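You operate a simulated robot arm through the tools that you are given. There is no shell and no other tool.

You are at the controls of a simulated two-armed robot. One attempt, no reset.

## Task
Set up the left shock absorber: collar at 5 mm, gold knob at 5, gauge at 6 bar.
Fine: loosen the red ring for the collar and tighten it after; the blue hose end goes back on its rest, the valve stays uncapped; leave the other side alone.
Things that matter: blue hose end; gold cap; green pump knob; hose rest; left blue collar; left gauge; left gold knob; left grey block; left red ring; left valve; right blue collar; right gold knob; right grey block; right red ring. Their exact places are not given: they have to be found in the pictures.

Only the result counts: the job must be done as asked and must still hold three seconds after the hand-in. Knocking over, shifting, dropping, spilling or breaking anything else fails it.

## Robot
Two 6-joint arms with two-finger parallel grippers on one trunk, on a base that drives. Base frame: it is fixed to the floor where the robot stands at the start and does not move with it; the origin is under the middle of the robot, x ahead of it, y to its left, z up. Units: mm, degrees, N and s.
The left shoulder is at the start at [50, 170, 1325], the right one opposite. Each reaches about 1092 mm from its shoulder. Places, roughly: blue hose end [-3250, 1000, 1000]; gold cap [-3600, 1200, 900]; gold cap (3x3x2 cm) [-3600, 1200, 900]; green pump knob [-3300, 1200, 1000]; hose rest [-3300, 1100, 900]; left blue collar [-3500, 1100, 1000]; left gauge [-3400, 1000, 900]; left gold knob [-3500, 1000, 1000]; left grey block [-3400, 900, 900]; left red ring [-3500, 1100, 1100]; left valve [-3400, 900, 900]; right blue collar [-3200, 1100, 1000]; right gold knob [-3200, 900, 1000]; right grey block [-3300, 900, 900]; right red ring [-3200, 1100, 1100]; silver cap [-3100, 1200, 900]; silver cap (3x3x2 cm) [-3100, 1200, 900]. Payload 1.57 kg a hand.
The TCP of each hand is the grasp point between the finger pads, 30 mm short of the fingertips. In the tool frame z runs along the fingers and y along their closing line. The gripper opens to 80 mm. The fingers are 17 mm wide and 12 mm thick; the gripper's body (40 by 82 mm) begins 80 mm behind the TCP.
Orientation is that of the tool frame in the base frame, as a unit quaternion [x, y, z, w]. With the fingers straight down and closing along the base's y, the tool's x points along the base's -x, its y along +y and its z along -z.

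## Interface
- The arms move only by the tool nudge_tool. It takes "left_deltas", "right_deltas" or both (then of equal length, played together; a hand with none holds still); each is a list of rows, each an object of numbers (a shift or turn left out is 0, a gripper value left out holds the last): "dx", "dy", "dz": the shift along the base's x, y, z in mm; "ax", "ay", "az": the turn, a rotation vector about the base's x, y, z in degrees. In form: [{"dx": .., "dy": .., "dz": .., "ax": .., "ay": .., "az": ..}, ...]. A call has 1 to 20 rows; each row shifts and turns the commanded pose from where the row before left it. "left_gripper" and "right_gripper" are, for a hand that has rows, the closure, from 0 (fully open) to 1 (shut), set as the call begins (left out, the last holds). A row lasts 0.2 s, in which the tool goes at most 50 mm and 8.6 degrees; a call with a longer step from one row to the next is refused whole, and so is a gripper value outside its range. Where a pose cannot be reached the arm comes as near as it can. A force on the tool above 40 N (or 10 N above the force at the start of the call, whichever is more), or a blocked arm, ends the call early, and 0.2 s more pass. The fingers move at their own pace (about 45 mm/s each) and stop on an object; they squeeze with about 37 N. The grip force told is the motor's: it shows also when the fingers shut on nothing. Time passes only in rows, and 0.2 s behind the last, so rows that do not move let the fingers close. The reply holds the time, the measured pose of the TCP, the force on the tool along the base axes, the opening and the grip force, in the units named above and with some noise, with the torque about the TCP (base axes, N m) and any sound that the robot's microphone picked up.
- Cameras (640 x 400 px; columns grow to the right, rows downward): "scene" is now at [37.2, -17.5, 1899.5]; the picture's right is [-0.20, -0.98, 0.00], its down [-0.68, 0.14, -0.72] and it looks along [0.70, -0.14, -0.70] (base axes); focal length 281 px, centre (320, 200). "left" rides on the left gripper at [72, 7, -122] in its tool frame; the picture's right is [-0.09, 1.00, 0.00], its down [-0.84, -0.08, -0.54] and it looks along [-0.54, -0.05, 0.84] (tool axes); focal length 238 px, centre (320, 200). "right" rides on the right gripper at [72, -7, -122] in its tool frame; the picture's right is [0.09, 1.00, 0.00], its down [-0.84, 0.08, -0.54] and it looks along [-0.54, 0.05, 0.84] (tool axes); focal length 238 px, centre (320, 200).
- camera(camera): a new picture of that camera. It takes no simulated time.
- slide_trunk(by): slides the trunk up (or, below 0, down) by that many mm; the arms and the scene camera ride with it, the base frame stays. It gives what a move gives, with no picture.
- base_move(legs): drives the robot by 1 to 6 legs, each [ahead, left, turn to the left] in mm, mm and degrees, along the robot's own axes; the way and the turn of a leg run together, so that a leg with both is an arc; at most 1500 mm and 180 degrees a leg. The arms and the cameras ride along, it lands a little off, and it stops where it bumps. It gives what a move gives.
- turn_head(pan, tilt): turns the head with the scene camera to pan (to the left, within 86 degrees either way) and tilt (down, from -29 to 69), counted from straight ahead of the robot. It gives what a move gives.
- probe_pixels(camera, pixels): there is no depth. For up to 12 entries [column, row, z] of the newest picture of that camera ("zoom" is the newest enlarged one), the place [x, y] in the base frame at which the ray of that pixel passes the height z, good to about 3 mm. It takes no simulated time.
- zoom(camera, box): a new picture of the part [left, top, right, bottom] of that camera's present view, enlarged. It takes no simulated time.
- close_job(): hands the job in; it is judged then, once.

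Open the grippers and draw the arms clear of the work before you hand the job in, unless the task says otherwise.

The tools are called after ">>>" as a command line: name --argument value ..., lists and objects as JSON in quotes. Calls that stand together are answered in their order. nudge_tool: Moves the arms, as the interface text tells. Its arguments: {"type":"object","properties":{"left_deltas":{"type":"array"},"left_gripper":{"type":"number"},"right_deltas":{"type":"array"},"right_gripper":{"type":"number"}},"required":[]} The other tools are called the same way: slide_trunk (by) slides the trunk up or down; base_move (legs) drives the base; turn_head (pan, tilt) turns the head that bears the scene camera; camera (camera) takes a picture; probe_pixels (camera, pixels) gives the place at which the rays of pixels pass given heights; zoom (camera, box) takes an enlarged picture of a part of a camera's view; close_job () hands the job in.

At the start:

```text
clock: 0.0
left_eef_pos: [429.2, 60.3, 1216.5]
left_ee_rot: [0.15, 0.987, 0.05, -0.022]
left_force: [-0.2, 0.8, -0.1]
left_ft_torque: [0.0, 0.0, -0.01]
left_width: 79.8
left_grip_force: 0.0
right_eef_pos: [626.3, -284.3, 1215.3]
right_ee_rot: [0.001, 1.0, 0.0, -0.001]
right_force: [0.4, -1.0, 0.0]
right_ft_torque: [0.0, -0.03, -0.01]
right_width: 79.9
right_grip_force: 0.1
trunk travel left (down, up): [-941.0, 29.0]
robot x, y, heading: [-0.9, 0.8, 0.1]
head pan, tilt: [-11.6, 44.3]
```

scene: 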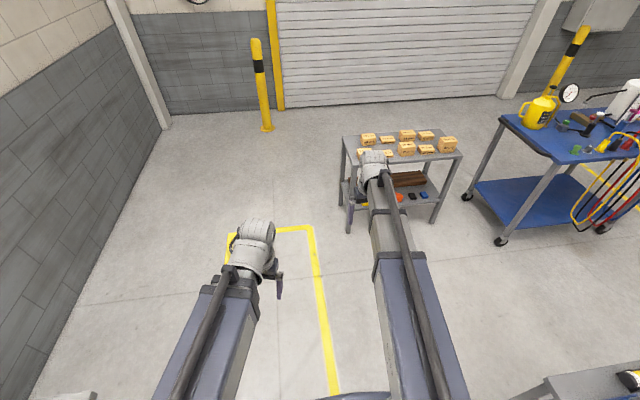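
right: 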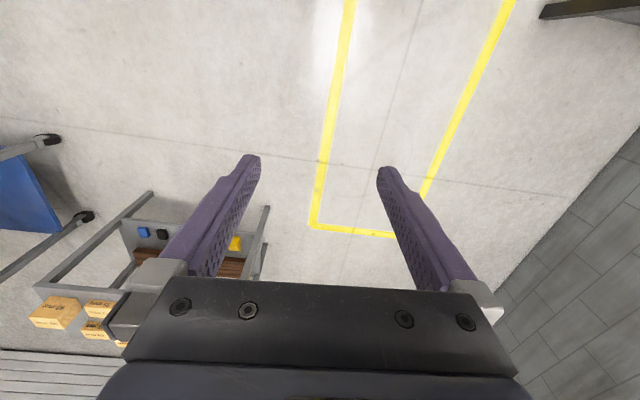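
left: 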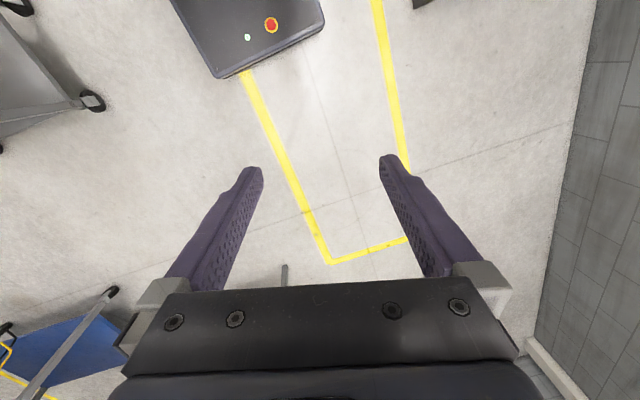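

The target lies behind the robot, around [-3400, 1000]. I look left and right with the head first to see whether a turn is clear.

>>> turn_head --pan 86 --tilt 30

>>> camera --camera "scene"

>>> turn_head --pan -86 --tilt 30

>>> camera --camera "scene"

```text
clock: 1.7
left_eef_pos: [428.8, 58.7, 1216.7]
left_ee_rot: [0.15, 0.987, 0.049, -0.022]
left_force: [0.4, -0.3, -0.4]
left_ft_torque: [0.01, -0.01, 0.01]
left_width: 80.1
left_grip_force: 0.1
right_eef_pos: [625.7, -284.9, 1214.4]
right_ee_rot: [0.0, 1.0, 0.001, 0.0]
right_force: [-0.4, -0.3, -0.2]
right_ft_torque: [-0.01, 0.01, 0.02]
right_width: 80.0
right_grip_force: 0.0
trunk travel left (down, up): [-941.0, 29.0]
robot x, y, heading: [-3.1, 1.3, -0.1]
head pan, tilt: [85.9, 30.0]
```

```text
taken
```

scene: 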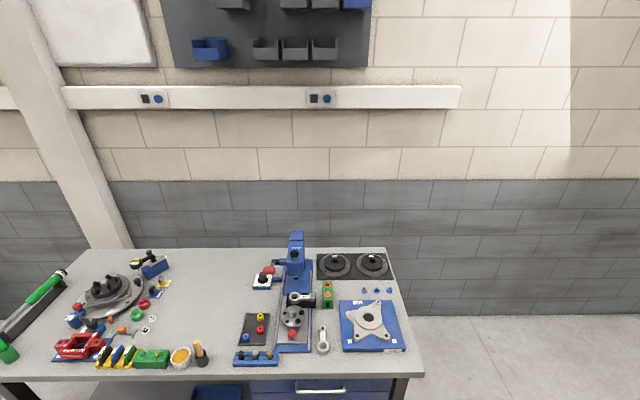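

```text
clock: 4.3
left_eef_pos: [429.9, 59.2, 1216.4]
left_ee_rot: [0.15, 0.987, 0.05, -0.023]
left_force: [0.5, 0.2, -0.3]
left_ft_torque: [0.0, 0.02, 0.0]
left_width: 80.1
left_grip_force: 0.1
right_eef_pos: [626.0, -284.9, 1215.3]
right_ee_rot: [0.001, 1.0, 0.0, -0.001]
right_force: [-1.1, -0.3, 0.8]
right_ft_torque: [0.01, 0.03, 0.05]
right_width: 80.0
right_grip_force: 0.1
trunk travel left (down, up): [-941.0, 29.0]
robot x, y, heading: [1.8, -0.9, 0.3]
head pan, tilt: [-85.9, 30.0]
```

```text
taken
```

scene: 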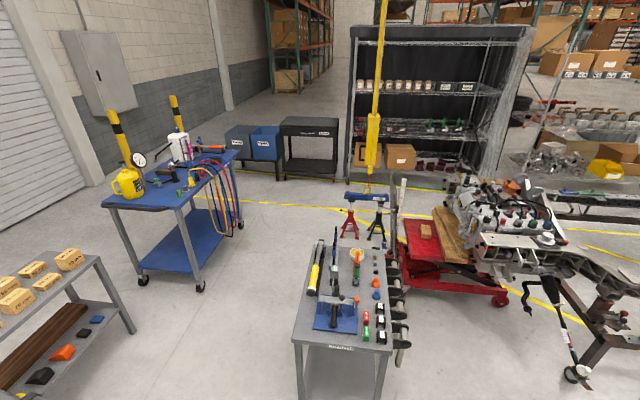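

Pictures show a wall bench to the left and a tool table (~[340,330]) near on the right. I probe the table's distance in the current picture and compare with my turn radius.

>>> probe_pixels --camera "scene" --pixels '[[293, 345, 800], [390, 352, 800], [320, 240, 800], [345, 180, 1000], [105, 200, 900], [135, 330, 0], [500, 300, 500], [303, 398, 0]]'

>>> turn_head --pan 86 --tilt 50

>>> camera --camera "scene"

```text
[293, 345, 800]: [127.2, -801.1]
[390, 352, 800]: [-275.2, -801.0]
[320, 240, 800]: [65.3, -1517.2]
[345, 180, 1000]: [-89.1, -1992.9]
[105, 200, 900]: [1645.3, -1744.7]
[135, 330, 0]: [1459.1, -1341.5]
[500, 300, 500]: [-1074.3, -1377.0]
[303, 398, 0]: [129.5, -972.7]
```

```text
clock: 6.9
left_eef_pos: [429.2, 58.9, 1216.8]
left_ee_rot: [0.149, 0.987, 0.05, -0.023]
left_force: [0.4, 0.6, -0.3]
left_ft_torque: [0.04, -0.01, 0.0]
left_width: 79.9
left_grip_force: 0.1
right_eef_pos: [626.0, -284.5, 1214.3]
right_ee_rot: [0.0, 1.0, 0.001, 0.0]
right_force: [0.2, -0.5, -0.3]
right_ft_torque: [0.0, 0.01, -0.02]
right_width: 79.9
right_grip_force: 0.0
trunk travel left (down, up): [-941.0, 29.0]
robot x, y, heading: [-3.6, -0.1, 0.0]
head pan, tilt: [85.9, 50.0]
```

```text
taken
```

scene: 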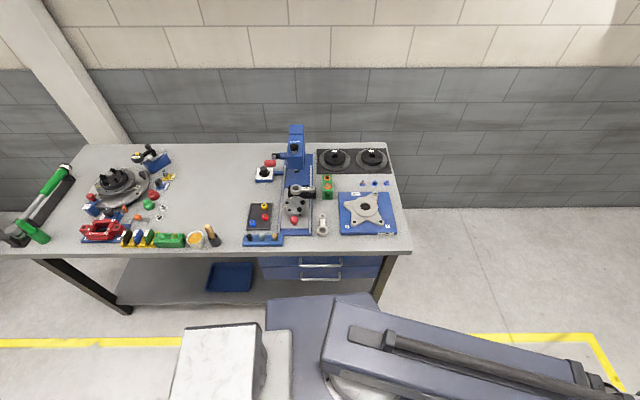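

>>> probe_pixels --camera "scene" --pixels '[[410, 250, 900], [10, 250, 900], [320, 148, 900], [390, 148, 900], [295, 126, 1200], [500, 340, 0], [600, 340, 0]]'

```text
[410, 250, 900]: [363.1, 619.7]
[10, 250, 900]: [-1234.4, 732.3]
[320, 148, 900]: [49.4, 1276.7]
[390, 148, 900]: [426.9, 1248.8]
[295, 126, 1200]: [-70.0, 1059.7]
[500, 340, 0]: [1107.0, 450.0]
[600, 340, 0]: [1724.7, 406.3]
```

The bench on the left has its front edge about y≈650 at z≈900, and the table on the right begins at y≈-800; my hands (radius ~690 at z≈1215) pass above the bench. Since the target's "left" is at smaller x, it must be faced towards +y, so I turn left 90°.

>>> base_move --legs '[[0, 0, 90]]'

>>> turn_head --pan 86 --tilt 25

>>> camera --camera "scene"

```text
clock: 11.1
left_eef_pos: [-55.3, 429.2, 1217.0]
left_ee_rot: [-0.589, 0.807, 0.02, -0.052]
left_force: [0.0, 0.4, 0.8]
left_ft_torque: [0.0, 0.01, 0.0]
left_width: 79.9
left_grip_force: 0.1
right_eef_pos: [292.0, 623.7, 1216.3]
right_ee_rot: [-0.704, 0.71, 0.0, 0.0]
right_force: [0.1, -0.2, -0.3]
right_ft_torque: [-0.03, 0.01, -0.04]
right_width: 80.0
right_grip_force: 0.1
trunk travel left (down, up): [-941.0, 29.0]
robot x, y, heading: [1.8, 1.5, 89.4]
head pan, tilt: [85.9, 50.0]
```

```text
clock: 12.0
left_eef_pos: [-57.0, 429.9, 1217.1]
left_ee_rot: [-0.589, 0.806, 0.02, -0.051]
left_force: [-0.9, 0.8, 0.0]
left_ft_torque: [-0.01, 0.0, -0.04]
left_width: 80.1
left_grip_force: 0.0
right_eef_pos: [292.0, 623.7, 1214.9]
right_ee_rot: [-0.704, 0.71, 0.0, 0.0]
right_force: [0.2, 0.4, -0.1]
right_ft_torque: [-0.04, -0.01, -0.04]
right_width: 80.1
right_grip_force: 0.0
trunk travel left (down, up): [-941.0, 29.0]
robot x, y, heading: [0.2, -0.5, 89.7]
head pan, tilt: [85.9, 25.0]
```

```text
taken
```

scene: 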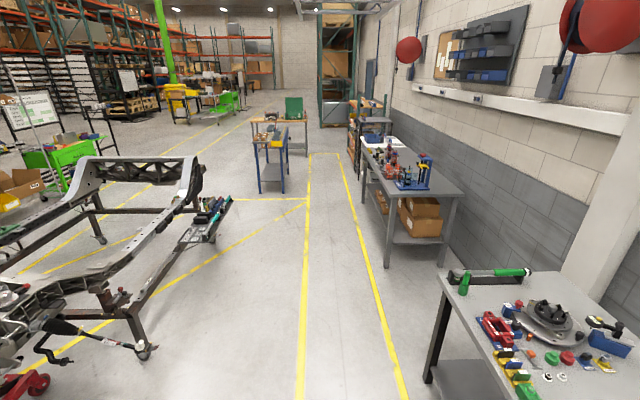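

The corridor along -x is clear (between the yellow lines); a second bench with a blue fixture is at about [412,175]. I probe positions.

>>> probe_pixels --camera "scene" --pixels '[[393, 200, 900], [465, 195, 900], [410, 178, 950], [362, 150, 900], [430, 270, 900], [145, 350, 0], [310, 155, 0], [390, 270, 0], [285, 190, 0]]'

>>> zoom --camera "scene" --box '[340, 120, 480, 220]'

```text
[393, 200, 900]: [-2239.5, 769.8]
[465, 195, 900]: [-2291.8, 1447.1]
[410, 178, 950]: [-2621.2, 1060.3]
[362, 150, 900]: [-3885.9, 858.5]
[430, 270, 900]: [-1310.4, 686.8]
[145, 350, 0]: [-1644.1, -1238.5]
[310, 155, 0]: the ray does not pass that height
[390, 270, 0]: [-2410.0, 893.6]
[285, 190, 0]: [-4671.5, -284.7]
```

```text
4.00 times, centred on (410, 170) of scene
```

zoom: 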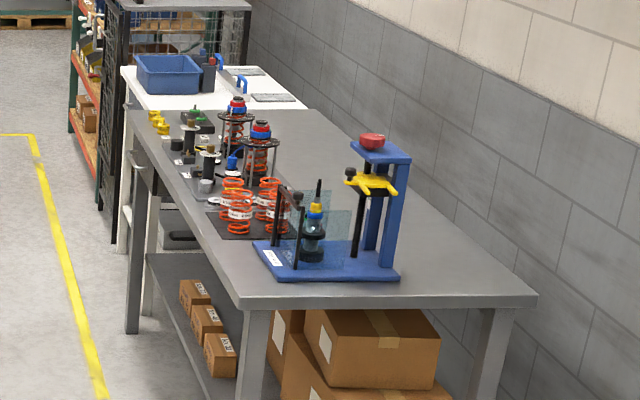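

The two shock absorbers with red springs stand at zoom [235,130] and [260,150], past a spring press at the near end of that bench. I drive sideways (robot's left = -x) along the clear corridor, keeping y≈0.

>>> base_move --legs '[[0, 1200, 0], [0, 1000, 0]]'

>>> turn_head --pan 45 --tilt 30

>>> camera --camera "scene"

```text
clock: 22.9
left_eef_pos: [-2268.6, 430.8, 1216.9]
left_ee_rot: [-0.592, 0.804, 0.02, -0.051]
left_force: [0.1, 0.2, -0.1]
left_ft_torque: [0.01, -0.03, -0.02]
left_width: 80.2
left_grip_force: 0.0
right_eef_pos: [-1923.6, 628.3, 1214.9]
right_ee_rot: [0.707, -0.707, 0.0, 0.0]
right_force: [0.2, -0.4, 0.0]
right_ft_torque: [-0.02, 0.0, -0.01]
right_width: 80.1
right_grip_force: 0.1
trunk travel left (down, up): [-941.0, 29.0]
robot x, y, heading: [-2209.1, 0.8, 90.0]
head pan, tilt: [85.9, 25.0]
```

```text
clock: 24.0
left_eef_pos: [-2268.3, 430.4, 1216.5]
left_ee_rot: [-0.592, 0.804, 0.02, -0.052]
left_force: [0.4, -0.6, -0.3]
left_ft_torque: [-0.01, -0.01, 0.02]
left_width: 79.9
left_grip_force: 0.1
right_eef_pos: [-1923.5, 628.0, 1215.8]
right_ee_rot: [-0.707, 0.708, 0.0, -0.001]
right_force: [-0.2, 0.3, 0.1]
right_ft_torque: [0.02, 0.01, -0.01]
right_width: 79.7
right_grip_force: 0.1
trunk travel left (down, up): [-941.0, 29.0]
robot x, y, heading: [-2205.9, 1.9, 90.0]
head pan, tilt: [45.0, 30.0]
```

```text
taken
```

scene: 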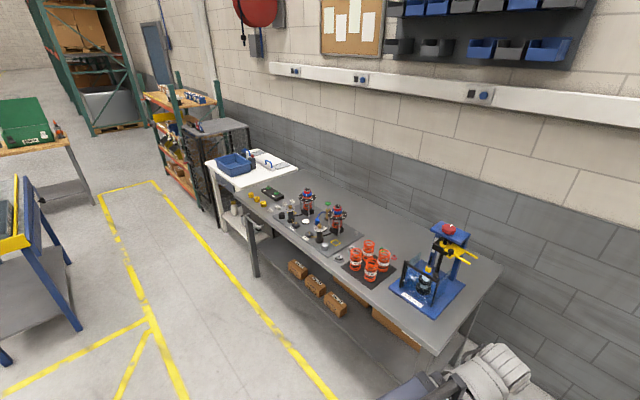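

The way on is still clear; the shocks are at about [307,195] and [339,215]. I drive on 1150 mm left so I stand in front of them.

>>> base_move --legs '[[0, 1150, 0]]'

>>> turn_head --pan 0 --tilt 45

>>> camera --camera "scene"

```text
clock: 29.9
left_eef_pos: [-3422.0, 430.9, 1216.4]
left_ee_rot: [-0.594, 0.803, 0.02, -0.052]
left_force: [0.5, -0.2, -0.1]
left_ft_torque: [0.02, -0.02, 0.02]
left_width: 79.8
left_grip_force: 0.1
right_eef_pos: [-3077.2, 628.1, 1216.0]
right_ee_rot: [0.708, -0.706, 0.001, 0.0]
right_force: [-0.3, 0.1, -0.1]
right_ft_torque: [-0.01, -0.01, -0.03]
right_width: 79.7
right_grip_force: 0.0
trunk travel left (down, up): [-941.0, 29.0]
robot x, y, heading: [-3360.3, 2.2, 90.0]
head pan, tilt: [45.0, 30.0]
```

```text
clock: 31.0
left_eef_pos: [-3420.7, 430.9, 1216.2]
left_ee_rot: [-0.592, 0.804, 0.021, -0.051]
left_force: [0.8, -0.1, 0.9]
left_ft_torque: [0.01, 0.0, -0.01]
left_width: 80.4
left_grip_force: 0.0
right_eef_pos: [-3077.4, 627.3, 1215.2]
right_ee_rot: [0.707, -0.707, 0.0, 0.0]
right_force: [-0.5, 0.6, -0.2]
right_ft_torque: [0.0, -0.01, 0.0]
right_width: 80.0
right_grip_force: 0.0
trunk travel left (down, up): [-941.0, 29.0]
robot x, y, heading: [-3356.2, 0.1, 90.2]
head pan, tilt: [0.0, 45.0]
```

```text
taken
```

scene: 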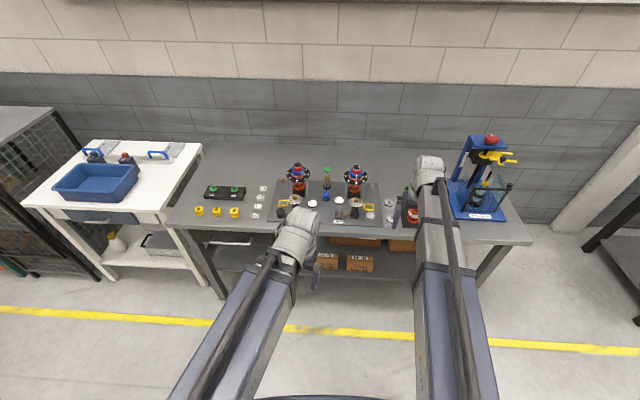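

The two shocks stand at [297,180] (left) and [356,180] (right). I zoom in for details.

>>> zoom --camera "scene" --box '[260, 150, 420, 250]'

>>> zoom --camera "scene" --box '[265, 155, 345, 215]'

```text
4.00 times, centred on (340, 200) of scene
```

zoom: 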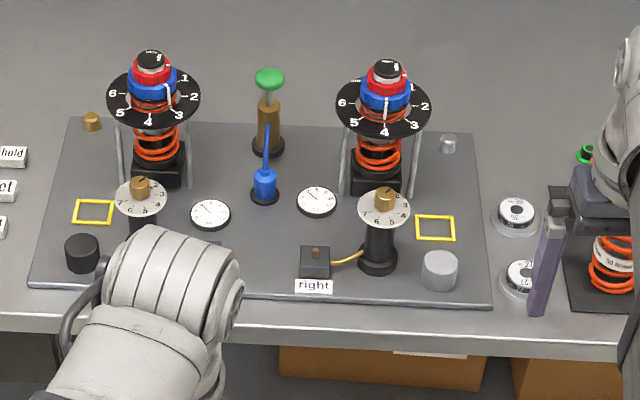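

```text
6.67 times, centred on (305, 185) of scene
```

zoom: 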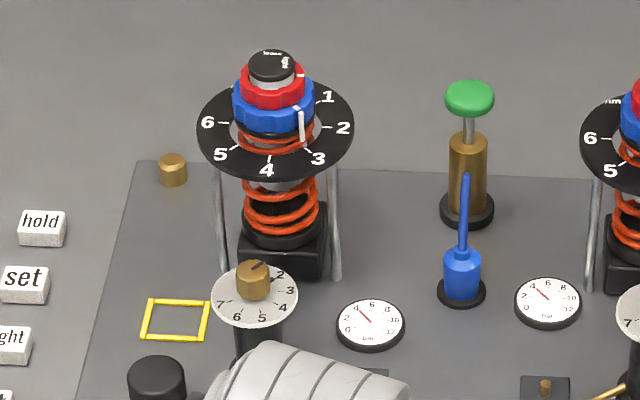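

I check the bench edge and key points, and the view needs the left arm out of the way.

>>> probe_pixels --camera "scene" --pixels '[[200, 232, 880], [400, 238, 880], [297, 175, 1050], [356, 175, 1050], [326, 180, 1000], [340, 220, 890], [295, 200, 1000], [356, 200, 1000], [210, 300, 0]]'

>>> nudge_tool --left_deltas '[{"dx": -45, "dy": -10, "dz": 0}, {"dx": -45, "dy": -10, "dz": 0}, {"dx": -45, "dy": -10, "dz": 0}, {"dx": -45, "dy": -10, "dz": 0}, {"dx": -45, "dy": -10, "dz": 0}, {"dx": -45, "dy": -10, "dz": 0}, {"dx": -45, "dy": -10, "dz": 0}]' --right_deltas '[{"dx": 30, "dy": -30, "dz": 0}, {"dx": 30, "dy": -30, "dz": 0}, {"dx": 30, "dy": -30, "dz": 0}, {"dx": 30, "dy": -30, "dz": 0}, {"dx": 30, "dy": -30, "dz": 0}, {"dx": 30, "dy": -30, "dz": 0}, {"dx": 0, "dy": 0, "dz": 0}]'

>>> camera --camera "scene"

```text
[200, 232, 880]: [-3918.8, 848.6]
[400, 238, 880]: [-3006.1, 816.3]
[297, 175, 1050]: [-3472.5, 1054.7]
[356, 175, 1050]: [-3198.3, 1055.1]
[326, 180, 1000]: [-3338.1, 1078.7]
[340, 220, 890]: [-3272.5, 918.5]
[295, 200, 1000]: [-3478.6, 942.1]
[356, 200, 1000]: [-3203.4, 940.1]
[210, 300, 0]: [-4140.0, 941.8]
```

```text
clock: 32.6
left_eef_pos: [-3730.9, 419.1, 1217.6]
left_ee_rot: [-0.593, 0.803, 0.019, -0.051]
left_force: [0.0, -0.3, -0.2]
left_ft_torque: [-0.05, -0.02, 0.04]
left_width: 80.0
left_grip_force: 0.0
left hand out of reach, approached as far as the arm can: row 1, 2, 3, 4
right_eef_pos: [-2896.9, 447.4, 1215.9]
right_ee_rot: [0.709, -0.706, 0.001, -0.001]
right_force: [-0.1, 0.2, -0.3]
right_ft_torque: [-0.01, -0.01, 0.03]
right_width: 79.8
right_grip_force: 0.1
trunk travel left (down, up): [-941.0, 29.0]
robot x, y, heading: [-3362.0, -1.6, 90.2]
head pan, tilt: [0.0, 45.0]
```

```text
taken
```

scene: 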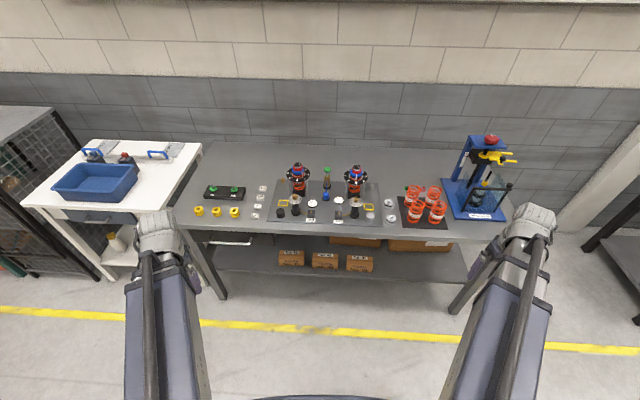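

Now the work is unobstructed. I zoom on both units and the labels.

>>> zoom --camera "scene" --box '[262, 155, 342, 205]'

>>> zoom --camera "scene" --box '[262, 185, 342, 235]'

>>> zoom --camera "scene" --box '[190, 175, 290, 225]'

>>> zoom --camera "scene" --box '[320, 160, 400, 230]'

```text
8.00 times, centred on (302, 180) of scene
```

zoom: 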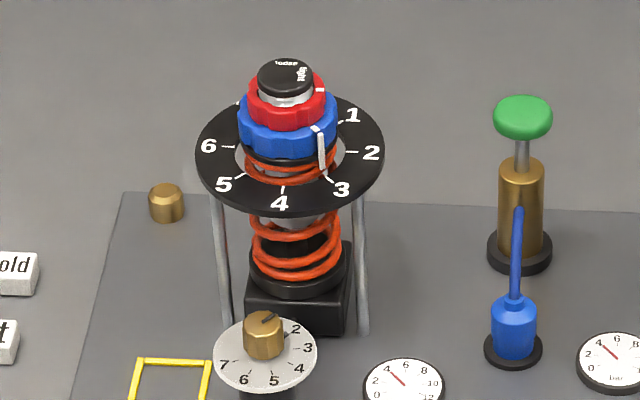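

```text
8.00 times, centred on (302, 210) of scene
```

zoom: 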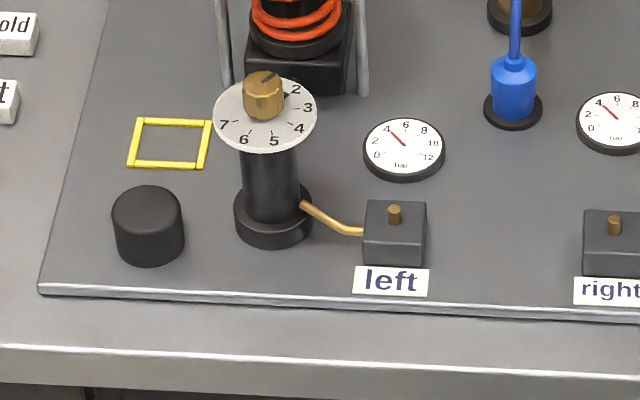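

```text
6.40 times, centred on (240, 200) of scene
```

zoom: 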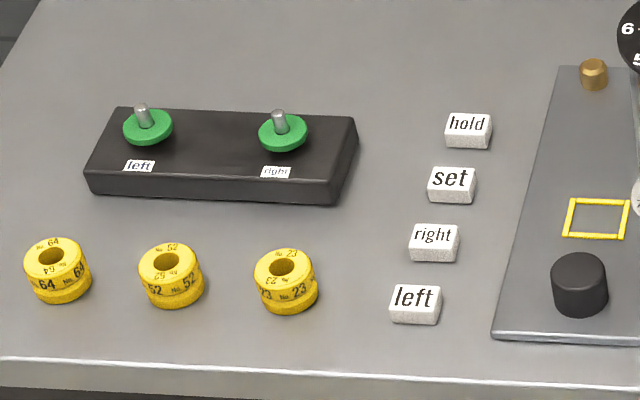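

```text
5.71 times, centred on (360, 195) of scene
```

zoom: 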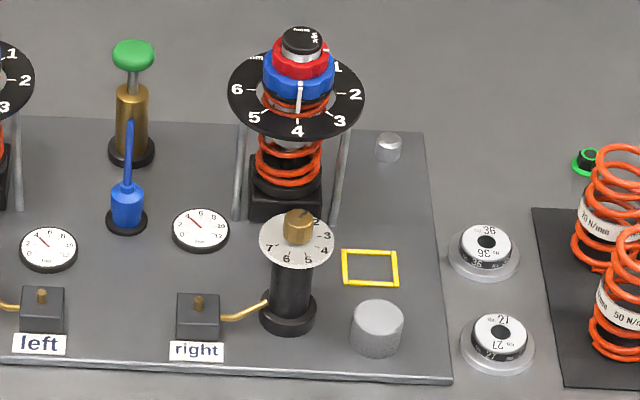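

Readings: left collar's white line sits near 2.5–3, left gold knob near 2, left gauge at 4 bar; bench edge at y≈830. I drive 250 mm ahead so the arms have comfortable reach, staying clear of the bench.

>>> base_move --legs '[[250, 0, 0]]'

>>> turn_head --pan 0 --tilt 50

>>> camera --camera "scene"

>>> camera --camera "left"

```text
clock: 34.4
left_eef_pos: [-3728.2, 671.0, 1216.1]
left_ee_rot: [-0.592, 0.804, 0.02, -0.052]
left_force: [0.6, 0.0, 0.0]
left_ft_torque: [-0.01, 0.01, -0.02]
left_width: 80.1
left_grip_force: 0.0
right_eef_pos: [-2896.8, 699.0, 1215.2]
right_ee_rot: [0.708, -0.706, 0.0, 0.001]
right_force: [-0.3, -0.6, -0.5]
right_ft_torque: [-0.03, -0.05, -0.02]
right_width: 79.6
right_grip_force: 0.1
trunk travel left (down, up): [-941.0, 29.0]
robot x, y, heading: [-3360.1, 252.0, 89.9]
head pan, tilt: [0.0, 45.0]
```

```text
clock: 35.1
left_eef_pos: [-3729.2, 670.8, 1215.9]
left_ee_rot: [-0.592, 0.804, 0.02, -0.052]
left_force: [0.0, -0.5, -0.7]
left_ft_torque: [0.0, -0.06, -0.02]
left_width: 79.9
left_grip_force: 0.1
right_eef_pos: [-2895.3, 697.3, 1215.5]
right_ee_rot: [0.708, -0.707, 0.0, 0.0]
right_force: [0.5, -0.3, 0.0]
right_ft_torque: [0.03, -0.02, -0.03]
right_width: 79.9
right_grip_force: 0.1
trunk travel left (down, up): [-941.0, 29.0]
robot x, y, heading: [-3358.9, 248.6, 90.1]
head pan, tilt: [0.0, 50.0]
```

```text
taken
```

scene: 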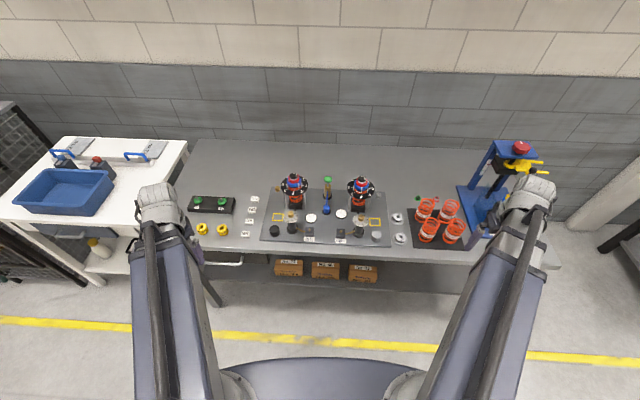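

```text
taken
```

left: 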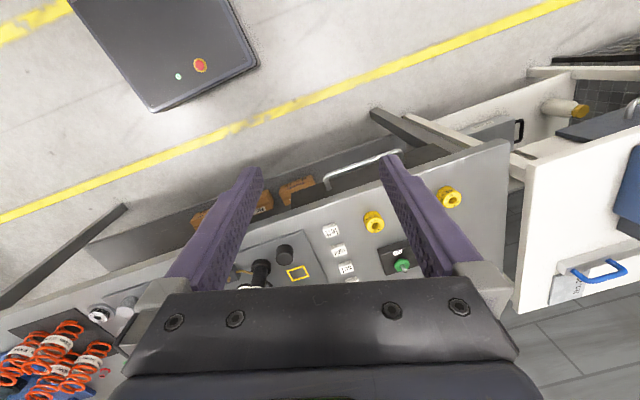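

The base is well clear of the bench. I zoom over the left unit to localise parts with probes.

>>> zoom --camera "scene" --box '[262, 168, 342, 218]'

>>> zoom --camera "scene" --box '[262, 195, 342, 245]'

```text
8.00 times, centred on (302, 193) of scene
```

zoom: 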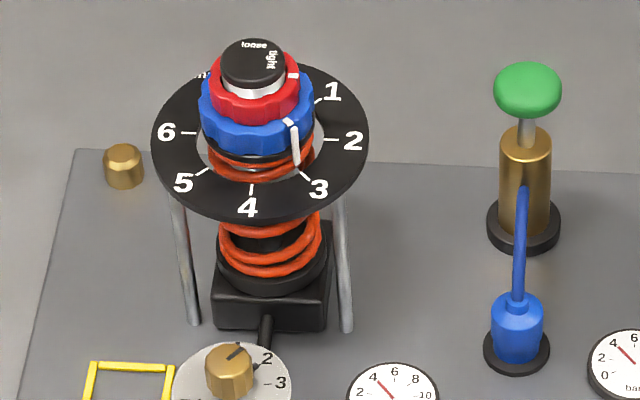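

```text
8.00 times, centred on (302, 220) of scene
```

zoom: 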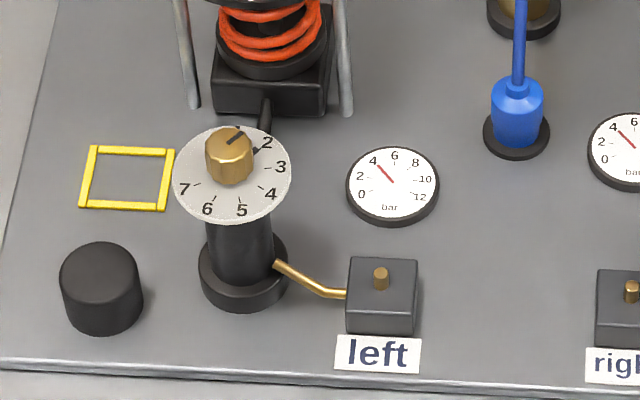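

I bring the left hand to a fingers-down pose above and in front of the left shock (z≈1290, well above everything) to look with its camera.

>>> nudge_tool --left_deltas '[{"dz": 40, "ax": 0.26, "ay": -0.586, "az": 1.725}, {"dz": 34, "ax": 0.26, "ay": -0.586, "az": 1.725}, {"dx": 25.4, "dy": 32.9, "ax": 0.26, "ay": -0.586, "az": 1.725}, {"dx": 25.4, "dy": 32.9, "ax": 0.26, "ay": -0.586, "az": 1.725}, {"dx": 25.4, "dy": 32.9, "ax": 0.26, "ay": -0.586, "az": 1.725}, {"dx": 25.4, "dy": 32.9, "ax": 0.26, "ay": -0.586, "az": 1.725}, {"dx": 25.4, "dy": 32.9, "ax": 0.26, "ay": -0.586, "az": 1.725}, {"dx": 25.4, "dy": 32.9, "ax": 0.26, "ay": -0.586, "az": 1.725}, {"dx": 25.4, "dy": 32.9, "ax": 0.26, "ay": -0.586, "az": 1.725}, {"dx": 25.4, "dy": 32.9, "ax": 0.26, "ay": -0.586, "az": 1.725}, {"dx": 25.4, "dy": 32.9}, {"dx": 25.4, "dy": 32.9}]'

>>> camera --camera "left"

```text
clock: 37.7
left_eef_pos: [-3473.2, 1000.0, 1215.2]
left_ee_rot: [0.708, -0.706, 0.001, -0.001]
left_force: [0.5, 0.5, 0.2]
left_ft_torque: [-0.01, -0.01, 0.01]
left_width: 80.0
left_grip_force: 0.2
left hand out of reach, approached as far as the arm can: row 1, 2
right_eef_pos: [-2895.8, 698.4, 1214.8]
right_ee_rot: [0.707, -0.707, -0.001, 0.001]
right_force: [0.3, 0.5, 1.2]
right_ft_torque: [-0.03, 0.05, 0.04]
right_width: 80.1
right_grip_force: 0.0
trunk travel left (down, up): [-941.0, 29.0]
robot x, y, heading: [-3364.0, 247.6, 90.0]
head pan, tilt: [0.0, 50.0]
```

```text
taken
```

left: 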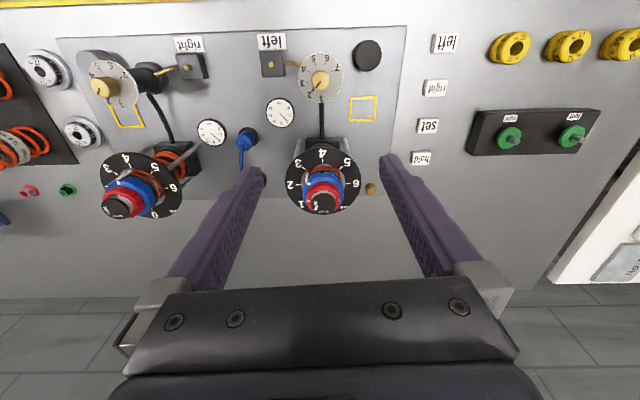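

The hand camera (picture upside-down: robot side at top) shows the left shock at [325,185]. I zoom in to read it.

>>> zoom --camera "left" --box '[265, 30, 385, 230]'

>>> zoom --camera "left" --box '[275, 135, 371, 220]'

```text
2.00 times, centred on (325, 130) of left
```

zoom: 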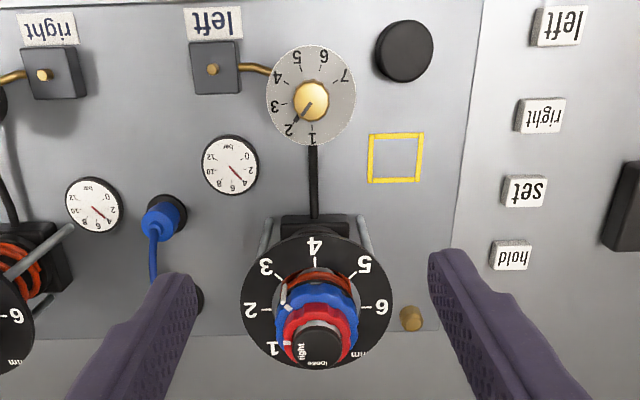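

```text
4.71 times, centred on (323, 178) of left
```

zoom: 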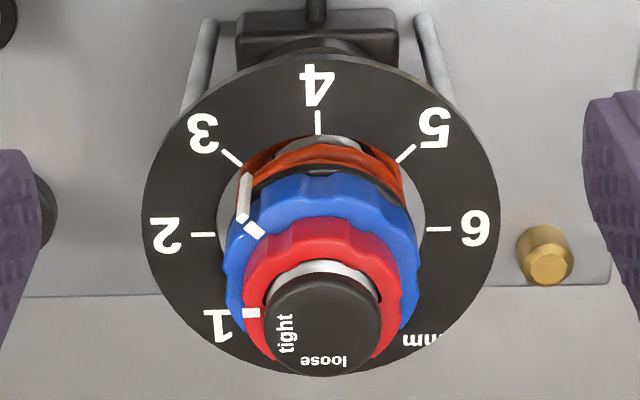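

I probe the top of the cap, the ring and dial points at several heights with this zoom to triangulate with the scene camera.

>>> probe_pixels --camera "zoom" --pixels '[[322, 325, 1080], [322, 325, 1120], [318, 65, 1000], [318, 65, 1050], [147, 230, 1000], [147, 230, 1050], [498, 230, 1000], [498, 230, 1050], [545, 258, 900], [545, 268, 880]]'

>>> turn_head --pan 0 --tilt 50

>>> zoom --camera "scene" --box '[262, 165, 342, 215]'

```text
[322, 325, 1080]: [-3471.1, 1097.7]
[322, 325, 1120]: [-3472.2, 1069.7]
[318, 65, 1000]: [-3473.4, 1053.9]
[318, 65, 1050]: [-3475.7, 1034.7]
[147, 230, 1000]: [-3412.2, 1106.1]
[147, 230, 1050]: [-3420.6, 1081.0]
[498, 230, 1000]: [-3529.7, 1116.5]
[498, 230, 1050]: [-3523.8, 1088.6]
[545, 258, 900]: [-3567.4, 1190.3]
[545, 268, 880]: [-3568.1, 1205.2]
```

```text
clock: 38.3
left_eef_pos: [-3474.4, 997.7, 1215.2]
left_ee_rot: [0.708, -0.706, 0.0, 0.0]
left_force: [-0.4, -0.5, -0.4]
left_ft_torque: [-0.04, -0.03, -0.01]
left_width: 80.0
left_grip_force: 0.0
right_eef_pos: [-2896.7, 696.4, 1215.5]
right_ee_rot: [-0.707, 0.707, 0.0, 0.0]
right_force: [0.0, 0.9, 0.8]
right_ft_torque: [0.01, 0.02, -0.01]
right_width: 79.7
right_grip_force: 0.0
trunk travel left (down, up): [-941.0, 29.0]
robot x, y, heading: [-3359.4, 251.3, 90.1]
head pan, tilt: [0.0, 50.0]
```

```text
8.00 times, centred on (302, 190) of scene
```

zoom: 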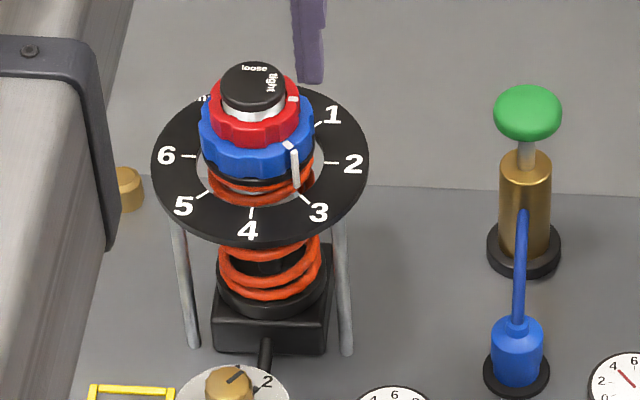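

>>> probe_pixels --camera "zoom" --pixels '[[253, 82, 1080], [253, 82, 1120], [250, 242, 1000], [250, 242, 1050], [152, 163, 1000], [152, 163, 1050], [368, 163, 1000], [368, 163, 1050], [528, 110, 1000], [528, 110, 1040], [518, 340, 950]]'

```text
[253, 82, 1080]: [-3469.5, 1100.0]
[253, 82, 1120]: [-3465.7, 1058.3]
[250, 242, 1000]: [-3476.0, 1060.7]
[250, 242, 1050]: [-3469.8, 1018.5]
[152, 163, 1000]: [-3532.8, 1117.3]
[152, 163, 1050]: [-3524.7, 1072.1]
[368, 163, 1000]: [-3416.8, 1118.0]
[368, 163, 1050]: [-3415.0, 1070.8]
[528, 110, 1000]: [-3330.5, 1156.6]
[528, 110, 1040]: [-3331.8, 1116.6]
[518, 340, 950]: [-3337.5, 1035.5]
```

Triangulation puts the left shock's axis at about (-3471, 1102), cap top z≈1078, red ring ≈1051–1067 (Ø≈46), blue collar ≈1034–1051 (Ø≈60), dial ≈1015. The red mark stands at "tight" (+x side) and "loose" is at +y, so loosening is ~90° counter-clockwise. I move above the axis with the hand yawed -45° first.

>>> nudge_tool --left_deltas '[{"dx": 0.5, "dy": 17.4, "az": -7.5}, {"dx": 0.5, "dy": 17.4, "az": -7.5}, {"dx": 0.5, "dy": 17.4, "az": -7.5}, {"dx": 0.5, "dy": 17.4, "az": -7.5}, {"dx": 0.5, "dy": 17.4, "az": -7.5}, {"dx": 0.5, "dy": 17.4, "az": -7.5}]'

>>> camera --camera "left"

>>> zoom --camera "left" --box '[240, 80, 400, 180]'

```text
clock: 39.7
left_eef_pos: [-3471.8, 1104.0, 1215.0]
left_ee_rot: [-0.382, 0.924, -0.002, 0.0]
left_force: [-0.4, 0.0, 0.5]
left_ft_torque: [0.02, -0.02, 0.01]
left_width: 80.0
left_grip_force: 0.1
right_eef_pos: [-2896.5, 698.2, 1215.4]
right_ee_rot: [0.708, -0.707, -0.001, -0.001]
right_force: [-0.2, 0.2, -0.6]
right_ft_torque: [-0.03, 0.01, -0.01]
right_width: 80.0
right_grip_force: 0.2
trunk travel left (down, up): [-941.0, 29.0]
robot x, y, heading: [-3361.2, 252.8, 90.0]
head pan, tilt: [0.0, 50.0]
```

```text
taken
```

left: 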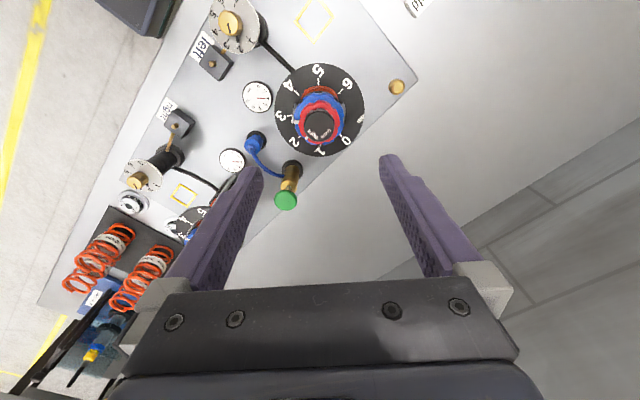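

```text
4.00 times, centred on (320, 130) of left
```

zoom: 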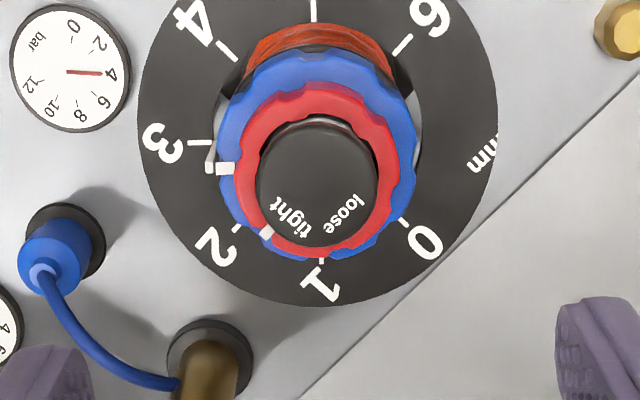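

The view shows the red mark at "tight" with "loose" 90° CCW, the collar pointer about 2.7, the hose running to the pump. I probe for the axis.

>>> probe_pixels --camera "zoom" --pixels '[[317, 183, 1070], [317, 183, 1080], [138, 120, 1015], [498, 120, 1015], [318, 305, 1015], [317, 160, 1045], [240, 165, 1058], [398, 165, 1058], [219, 145, 1045], [416, 145, 1045]]'

```text
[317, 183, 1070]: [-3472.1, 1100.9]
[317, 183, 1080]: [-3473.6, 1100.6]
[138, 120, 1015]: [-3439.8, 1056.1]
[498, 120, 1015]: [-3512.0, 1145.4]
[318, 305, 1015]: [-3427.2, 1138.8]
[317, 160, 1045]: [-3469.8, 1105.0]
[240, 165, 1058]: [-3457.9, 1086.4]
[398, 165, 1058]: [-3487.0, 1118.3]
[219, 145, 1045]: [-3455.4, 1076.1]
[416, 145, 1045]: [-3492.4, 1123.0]
```

Axis refined to about (-3473.5, 1101). To keep fingers away from the collar's pointer (at about -35°), I start gripping with the closing line along x: rotate back +45° and descend partway.

>>> nudge_tool --left_deltas '[{"dx": -0.3, "dy": -0.5, "dz": -14, "az": 7.5}, {"dx": -0.3, "dy": -0.5, "dz": -14, "az": 7.5}, {"dx": -0.3, "dy": -0.5, "dz": -14, "az": 7.5}, {"dx": -0.3, "dy": -0.5, "dz": -14, "az": 7.5}, {"dx": -0.3, "dy": -0.5, "dz": -14, "az": 7.5}, {"dx": -0.3, "dy": -0.5, "dz": -14, "az": 7.5}]'

>>> camera --camera "left"

>>> camera --camera "scene"

>>> zoom --camera "scene" --box '[255, 140, 351, 200]'

```text
clock: 41.1
left_eef_pos: [-3474.1, 1099.7, 1214.9]
left_ee_rot: [0.709, -0.705, 0.0, -0.001]
left_force: [0.0, 0.3, -0.5]
left_ft_torque: [0.03, 0.0, -0.02]
left_width: 80.1
left_grip_force: 0.2
left hand out of reach, approached as far as the arm can: row 1, 2, 3, 4, 5, 6
right_eef_pos: [-2895.0, 695.8, 1215.2]
right_ee_rot: [0.707, -0.707, 0.0, 0.0]
right_force: [0.4, -0.6, 1.1]
right_ft_torque: [-0.03, 0.0, 0.01]
right_width: 80.0
right_grip_force: 0.1
trunk travel left (down, up): [-941.0, 29.0]
robot x, y, heading: [-3361.3, 247.9, 90.2]
head pan, tilt: [0.0, 50.0]
```

```text
taken
```

left: 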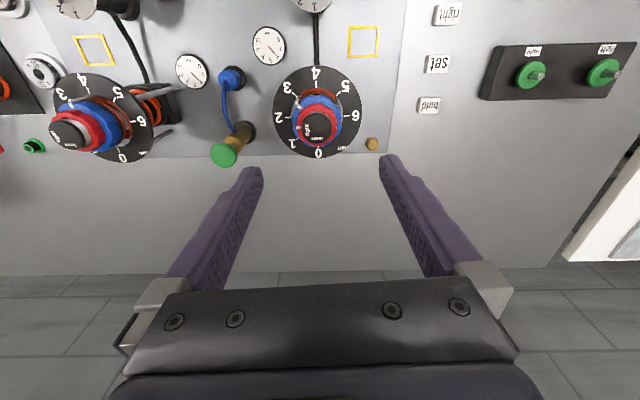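

```text
taken
```

scene: 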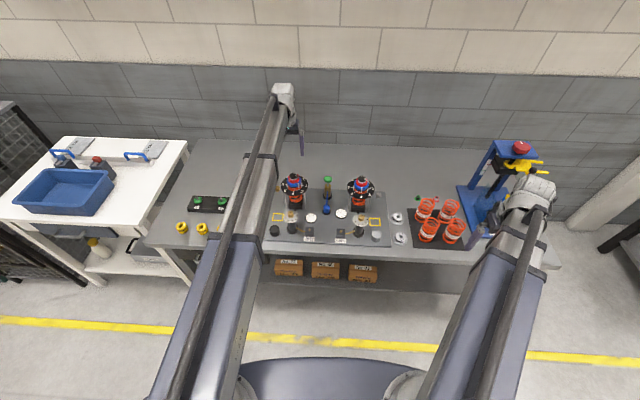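

```text
6.67 times, centred on (303, 170) of scene
```

zoom: 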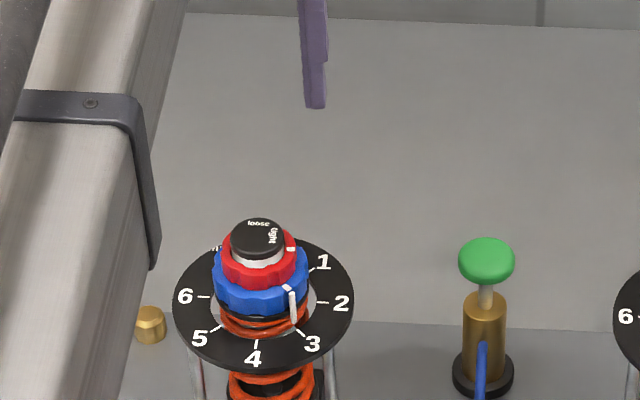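

The left hand did not descend (z stayed 1215, "out of reach"), and the arms look like straight telescoping links, so height may come only from the trunk. I test with a small dz on the right hand, which is free.

>>> nudge_tool --right_deltas '[{"dz": -20}, {"dz": -20}, {}]'

>>> slide_trunk --by -20

```text
clock: 41.9
left_eef_pos: [-3474.3, 1099.9, 1215.7]
left_ee_rot: [0.708, -0.706, 0.002, 0.0]
left_force: [0.4, 0.1, -0.6]
left_ft_torque: [-0.03, 0.02, 0.02]
left_width: 80.0
left_grip_force: 0.2
right_eef_pos: [-2896.2, 697.1, 1215.7]
right_ee_rot: [0.708, -0.706, 0.0, 0.0]
right_force: [0.5, 0.4, -1.1]
right_ft_torque: [0.02, -0.01, 0.01]
right_width: 80.1
right_grip_force: 0.1
right hand out of reach, approached as far as the arm can: row 1, 2
trunk travel left (down, up): [-941.0, 29.0]
robot x, y, heading: [-3359.9, 254.5, 90.1]
head pan, tilt: [0.0, 50.0]
```

```text
clock: 42.5
left_eef_pos: [-3474.5, 1100.3, 1196.4]
left_ee_rot: [0.708, -0.707, 0.001, -0.001]
left_force: [-0.2, -0.2, 0.4]
left_ft_torque: [-0.03, -0.01, -0.04]
left_width: 80.1
left_grip_force: 0.1
right_eef_pos: [-2896.5, 696.1, 1195.1]
right_ee_rot: [0.707, -0.707, 0.0, 0.0]
right_force: [-0.3, 0.7, -0.4]
right_ft_torque: [-0.01, -0.02, 0.0]
right_width: 80.2
right_grip_force: 0.0
trunk travel left (down, up): [-921.0, 49.0]
robot x, y, heading: [-3361.2, 249.3, 89.9]
head pan, tilt: [0.0, 50.0]
```

Confirmed: height only by the trunk (both hands ride together). The right hand hangs in front of the bench (y≈697 < 830), so it is safe; I lower 75 mm to bring the left fingertips just above the cap top and check alignment.

>>> slide_trunk --by -75

>>> camera --camera "left"

>>> camera --camera "scene"

>>> zoom --camera "scene" --box '[260, 130, 340, 180]'

```text
clock: 43.7
left_eef_pos: [-3473.7, 1099.8, 1119.9]
left_ee_rot: [0.708, -0.706, 0.001, -0.001]
left_force: [-0.1, -0.7, -0.1]
left_ft_torque: [0.02, -0.02, -0.02]
left_width: 79.9
left_grip_force: 0.0
right_eef_pos: [-2896.9, 697.2, 1120.8]
right_ee_rot: [0.708, -0.706, -0.001, 0.0]
right_force: [0.0, -0.7, 0.2]
right_ft_torque: [0.01, 0.01, -0.02]
right_width: 79.8
right_grip_force: 0.1
trunk travel left (down, up): [-846.0, 124.0]
robot x, y, heading: [-3363.1, 250.9, 90.4]
head pan, tilt: [0.0, 50.0]
```

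```text
taken
```

left: 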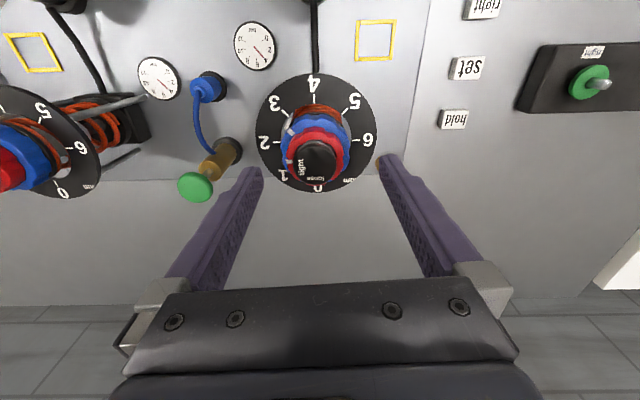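

```text
taken
```

scene: 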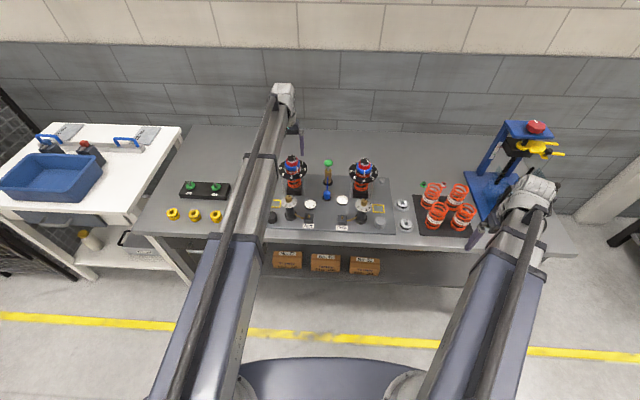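

```text
8.00 times, centred on (300, 155) of scene
```

zoom: 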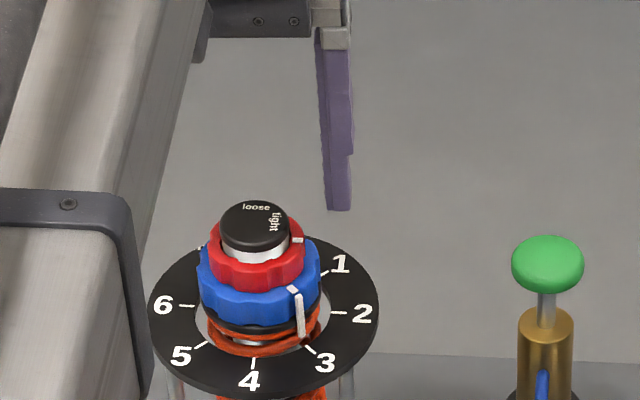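

Alignment looks right (cap centre at [320,165] where the tool axis should cross z≈1078). I lower 34 mm so the fingertips (z≈1056) straddle the red ring above the blue collar.

>>> slide_trunk --by -33

>>> camera --camera "left"

>>> zoom --camera "left" --box '[240, 90, 400, 210]'

>>> zoom --camera "scene" --box '[260, 130, 340, 180]'

```text
clock: 44.4
left_eef_pos: [-3474.3, 1100.6, 1087.6]
left_ee_rot: [0.707, -0.707, 0.001, -0.001]
left_force: [-1.0, 0.7, -0.5]
left_ft_torque: [-0.03, -0.02, -0.04]
left_width: 80.1
left_grip_force: 0.0
right_eef_pos: [-2896.2, 696.2, 1088.0]
right_ee_rot: [0.708, -0.706, 0.0, 0.0]
right_force: [-0.4, 0.8, 0.3]
right_ft_torque: [-0.01, 0.0, 0.02]
right_width: 80.5
right_grip_force: 0.0
trunk travel left (down, up): [-813.0, 157.0]
robot x, y, heading: [-3361.7, 248.0, 90.1]
head pan, tilt: [0.0, 50.0]
```

```text
taken
```

left: 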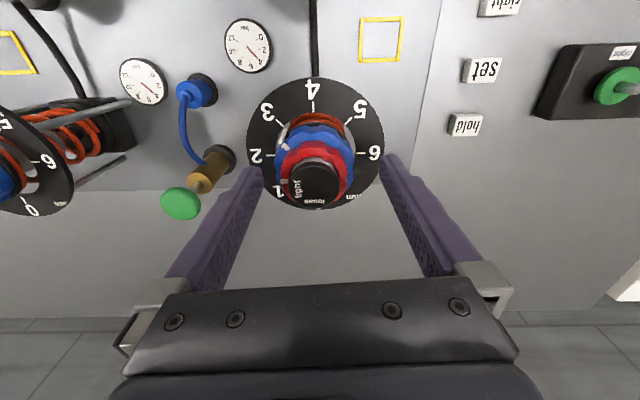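

```text
3.33 times, centred on (320, 150) of left
```

zoom: 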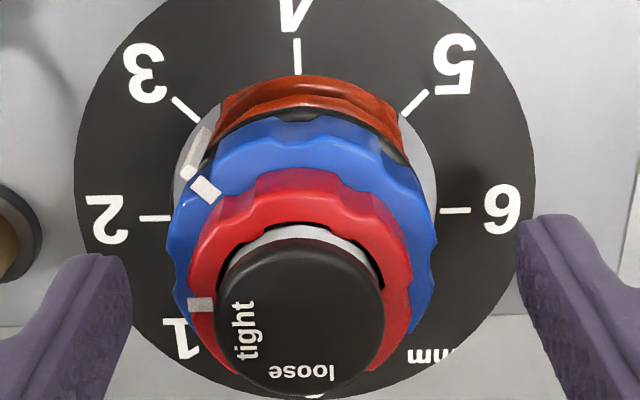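

```text
8.00 times, centred on (300, 155) of scene
```

zoom: 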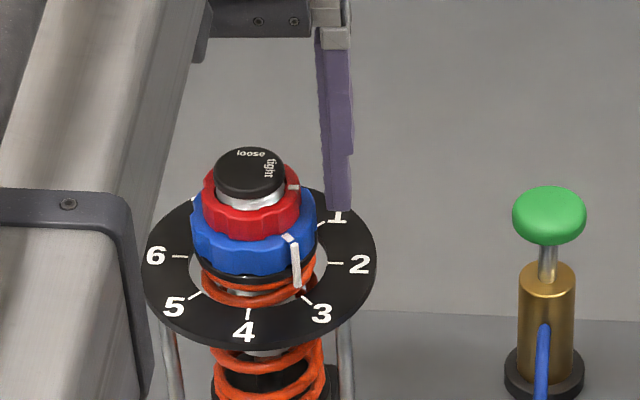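

The red ring's mark is at "tight" and the fingers straddle it. I close the left gripper and check the width (≈46 expected for the red ring; ≈60 would mean the collar).

>>> nudge_tool --left_deltas '[{}, {}, {}, {}, {}]' --left_gripper 1

>>> camera --camera "left"

>>> zoom --camera "left" --box '[240, 90, 400, 210]'

>>> zoom --camera "scene" --box '[260, 130, 340, 180]'

```text
clock: 45.6
left_eef_pos: [-3470.0, 1099.9, 1086.9]
left_ee_rot: [0.707, -0.707, 0.001, -0.001]
left_force: [18.7, 0.5, -1.3]
left_ft_torque: [0.15, -0.56, -0.1]
left_width: 45.9
left_grip_force: 41.4
right_eef_pos: [-2894.6, 698.5, 1087.9]
right_ee_rot: [-0.707, 0.707, 0.001, -0.001]
right_force: [0.4, -0.2, -0.2]
right_ft_torque: [0.0, 0.02, -0.01]
right_width: 80.2
right_grip_force: 0.1
trunk travel left (down, up): [-813.0, 157.0]
robot x, y, heading: [-3357.3, 251.2, 90.0]
head pan, tilt: [0.0, 50.0]
```

```text
taken
```

left: 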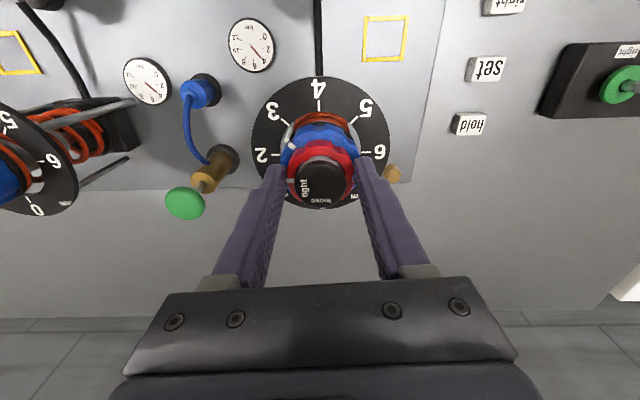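

```text
3.33 times, centred on (320, 150) of left
```

zoom: 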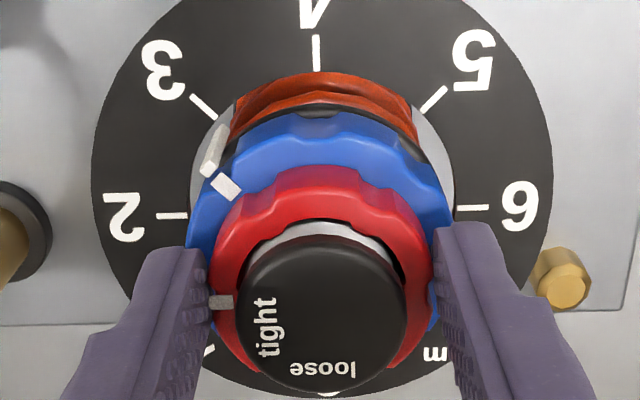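

```text
8.00 times, centred on (300, 155) of scene
```

zoom: 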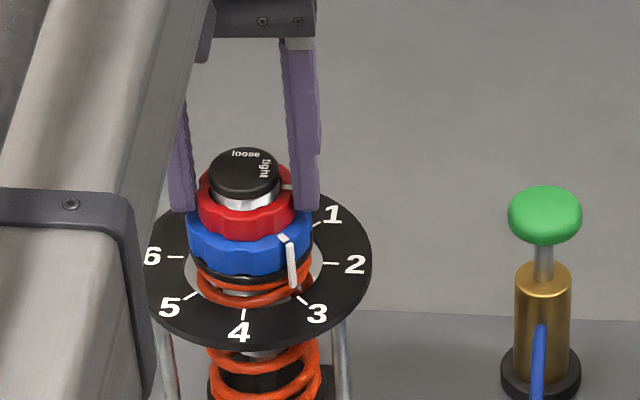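

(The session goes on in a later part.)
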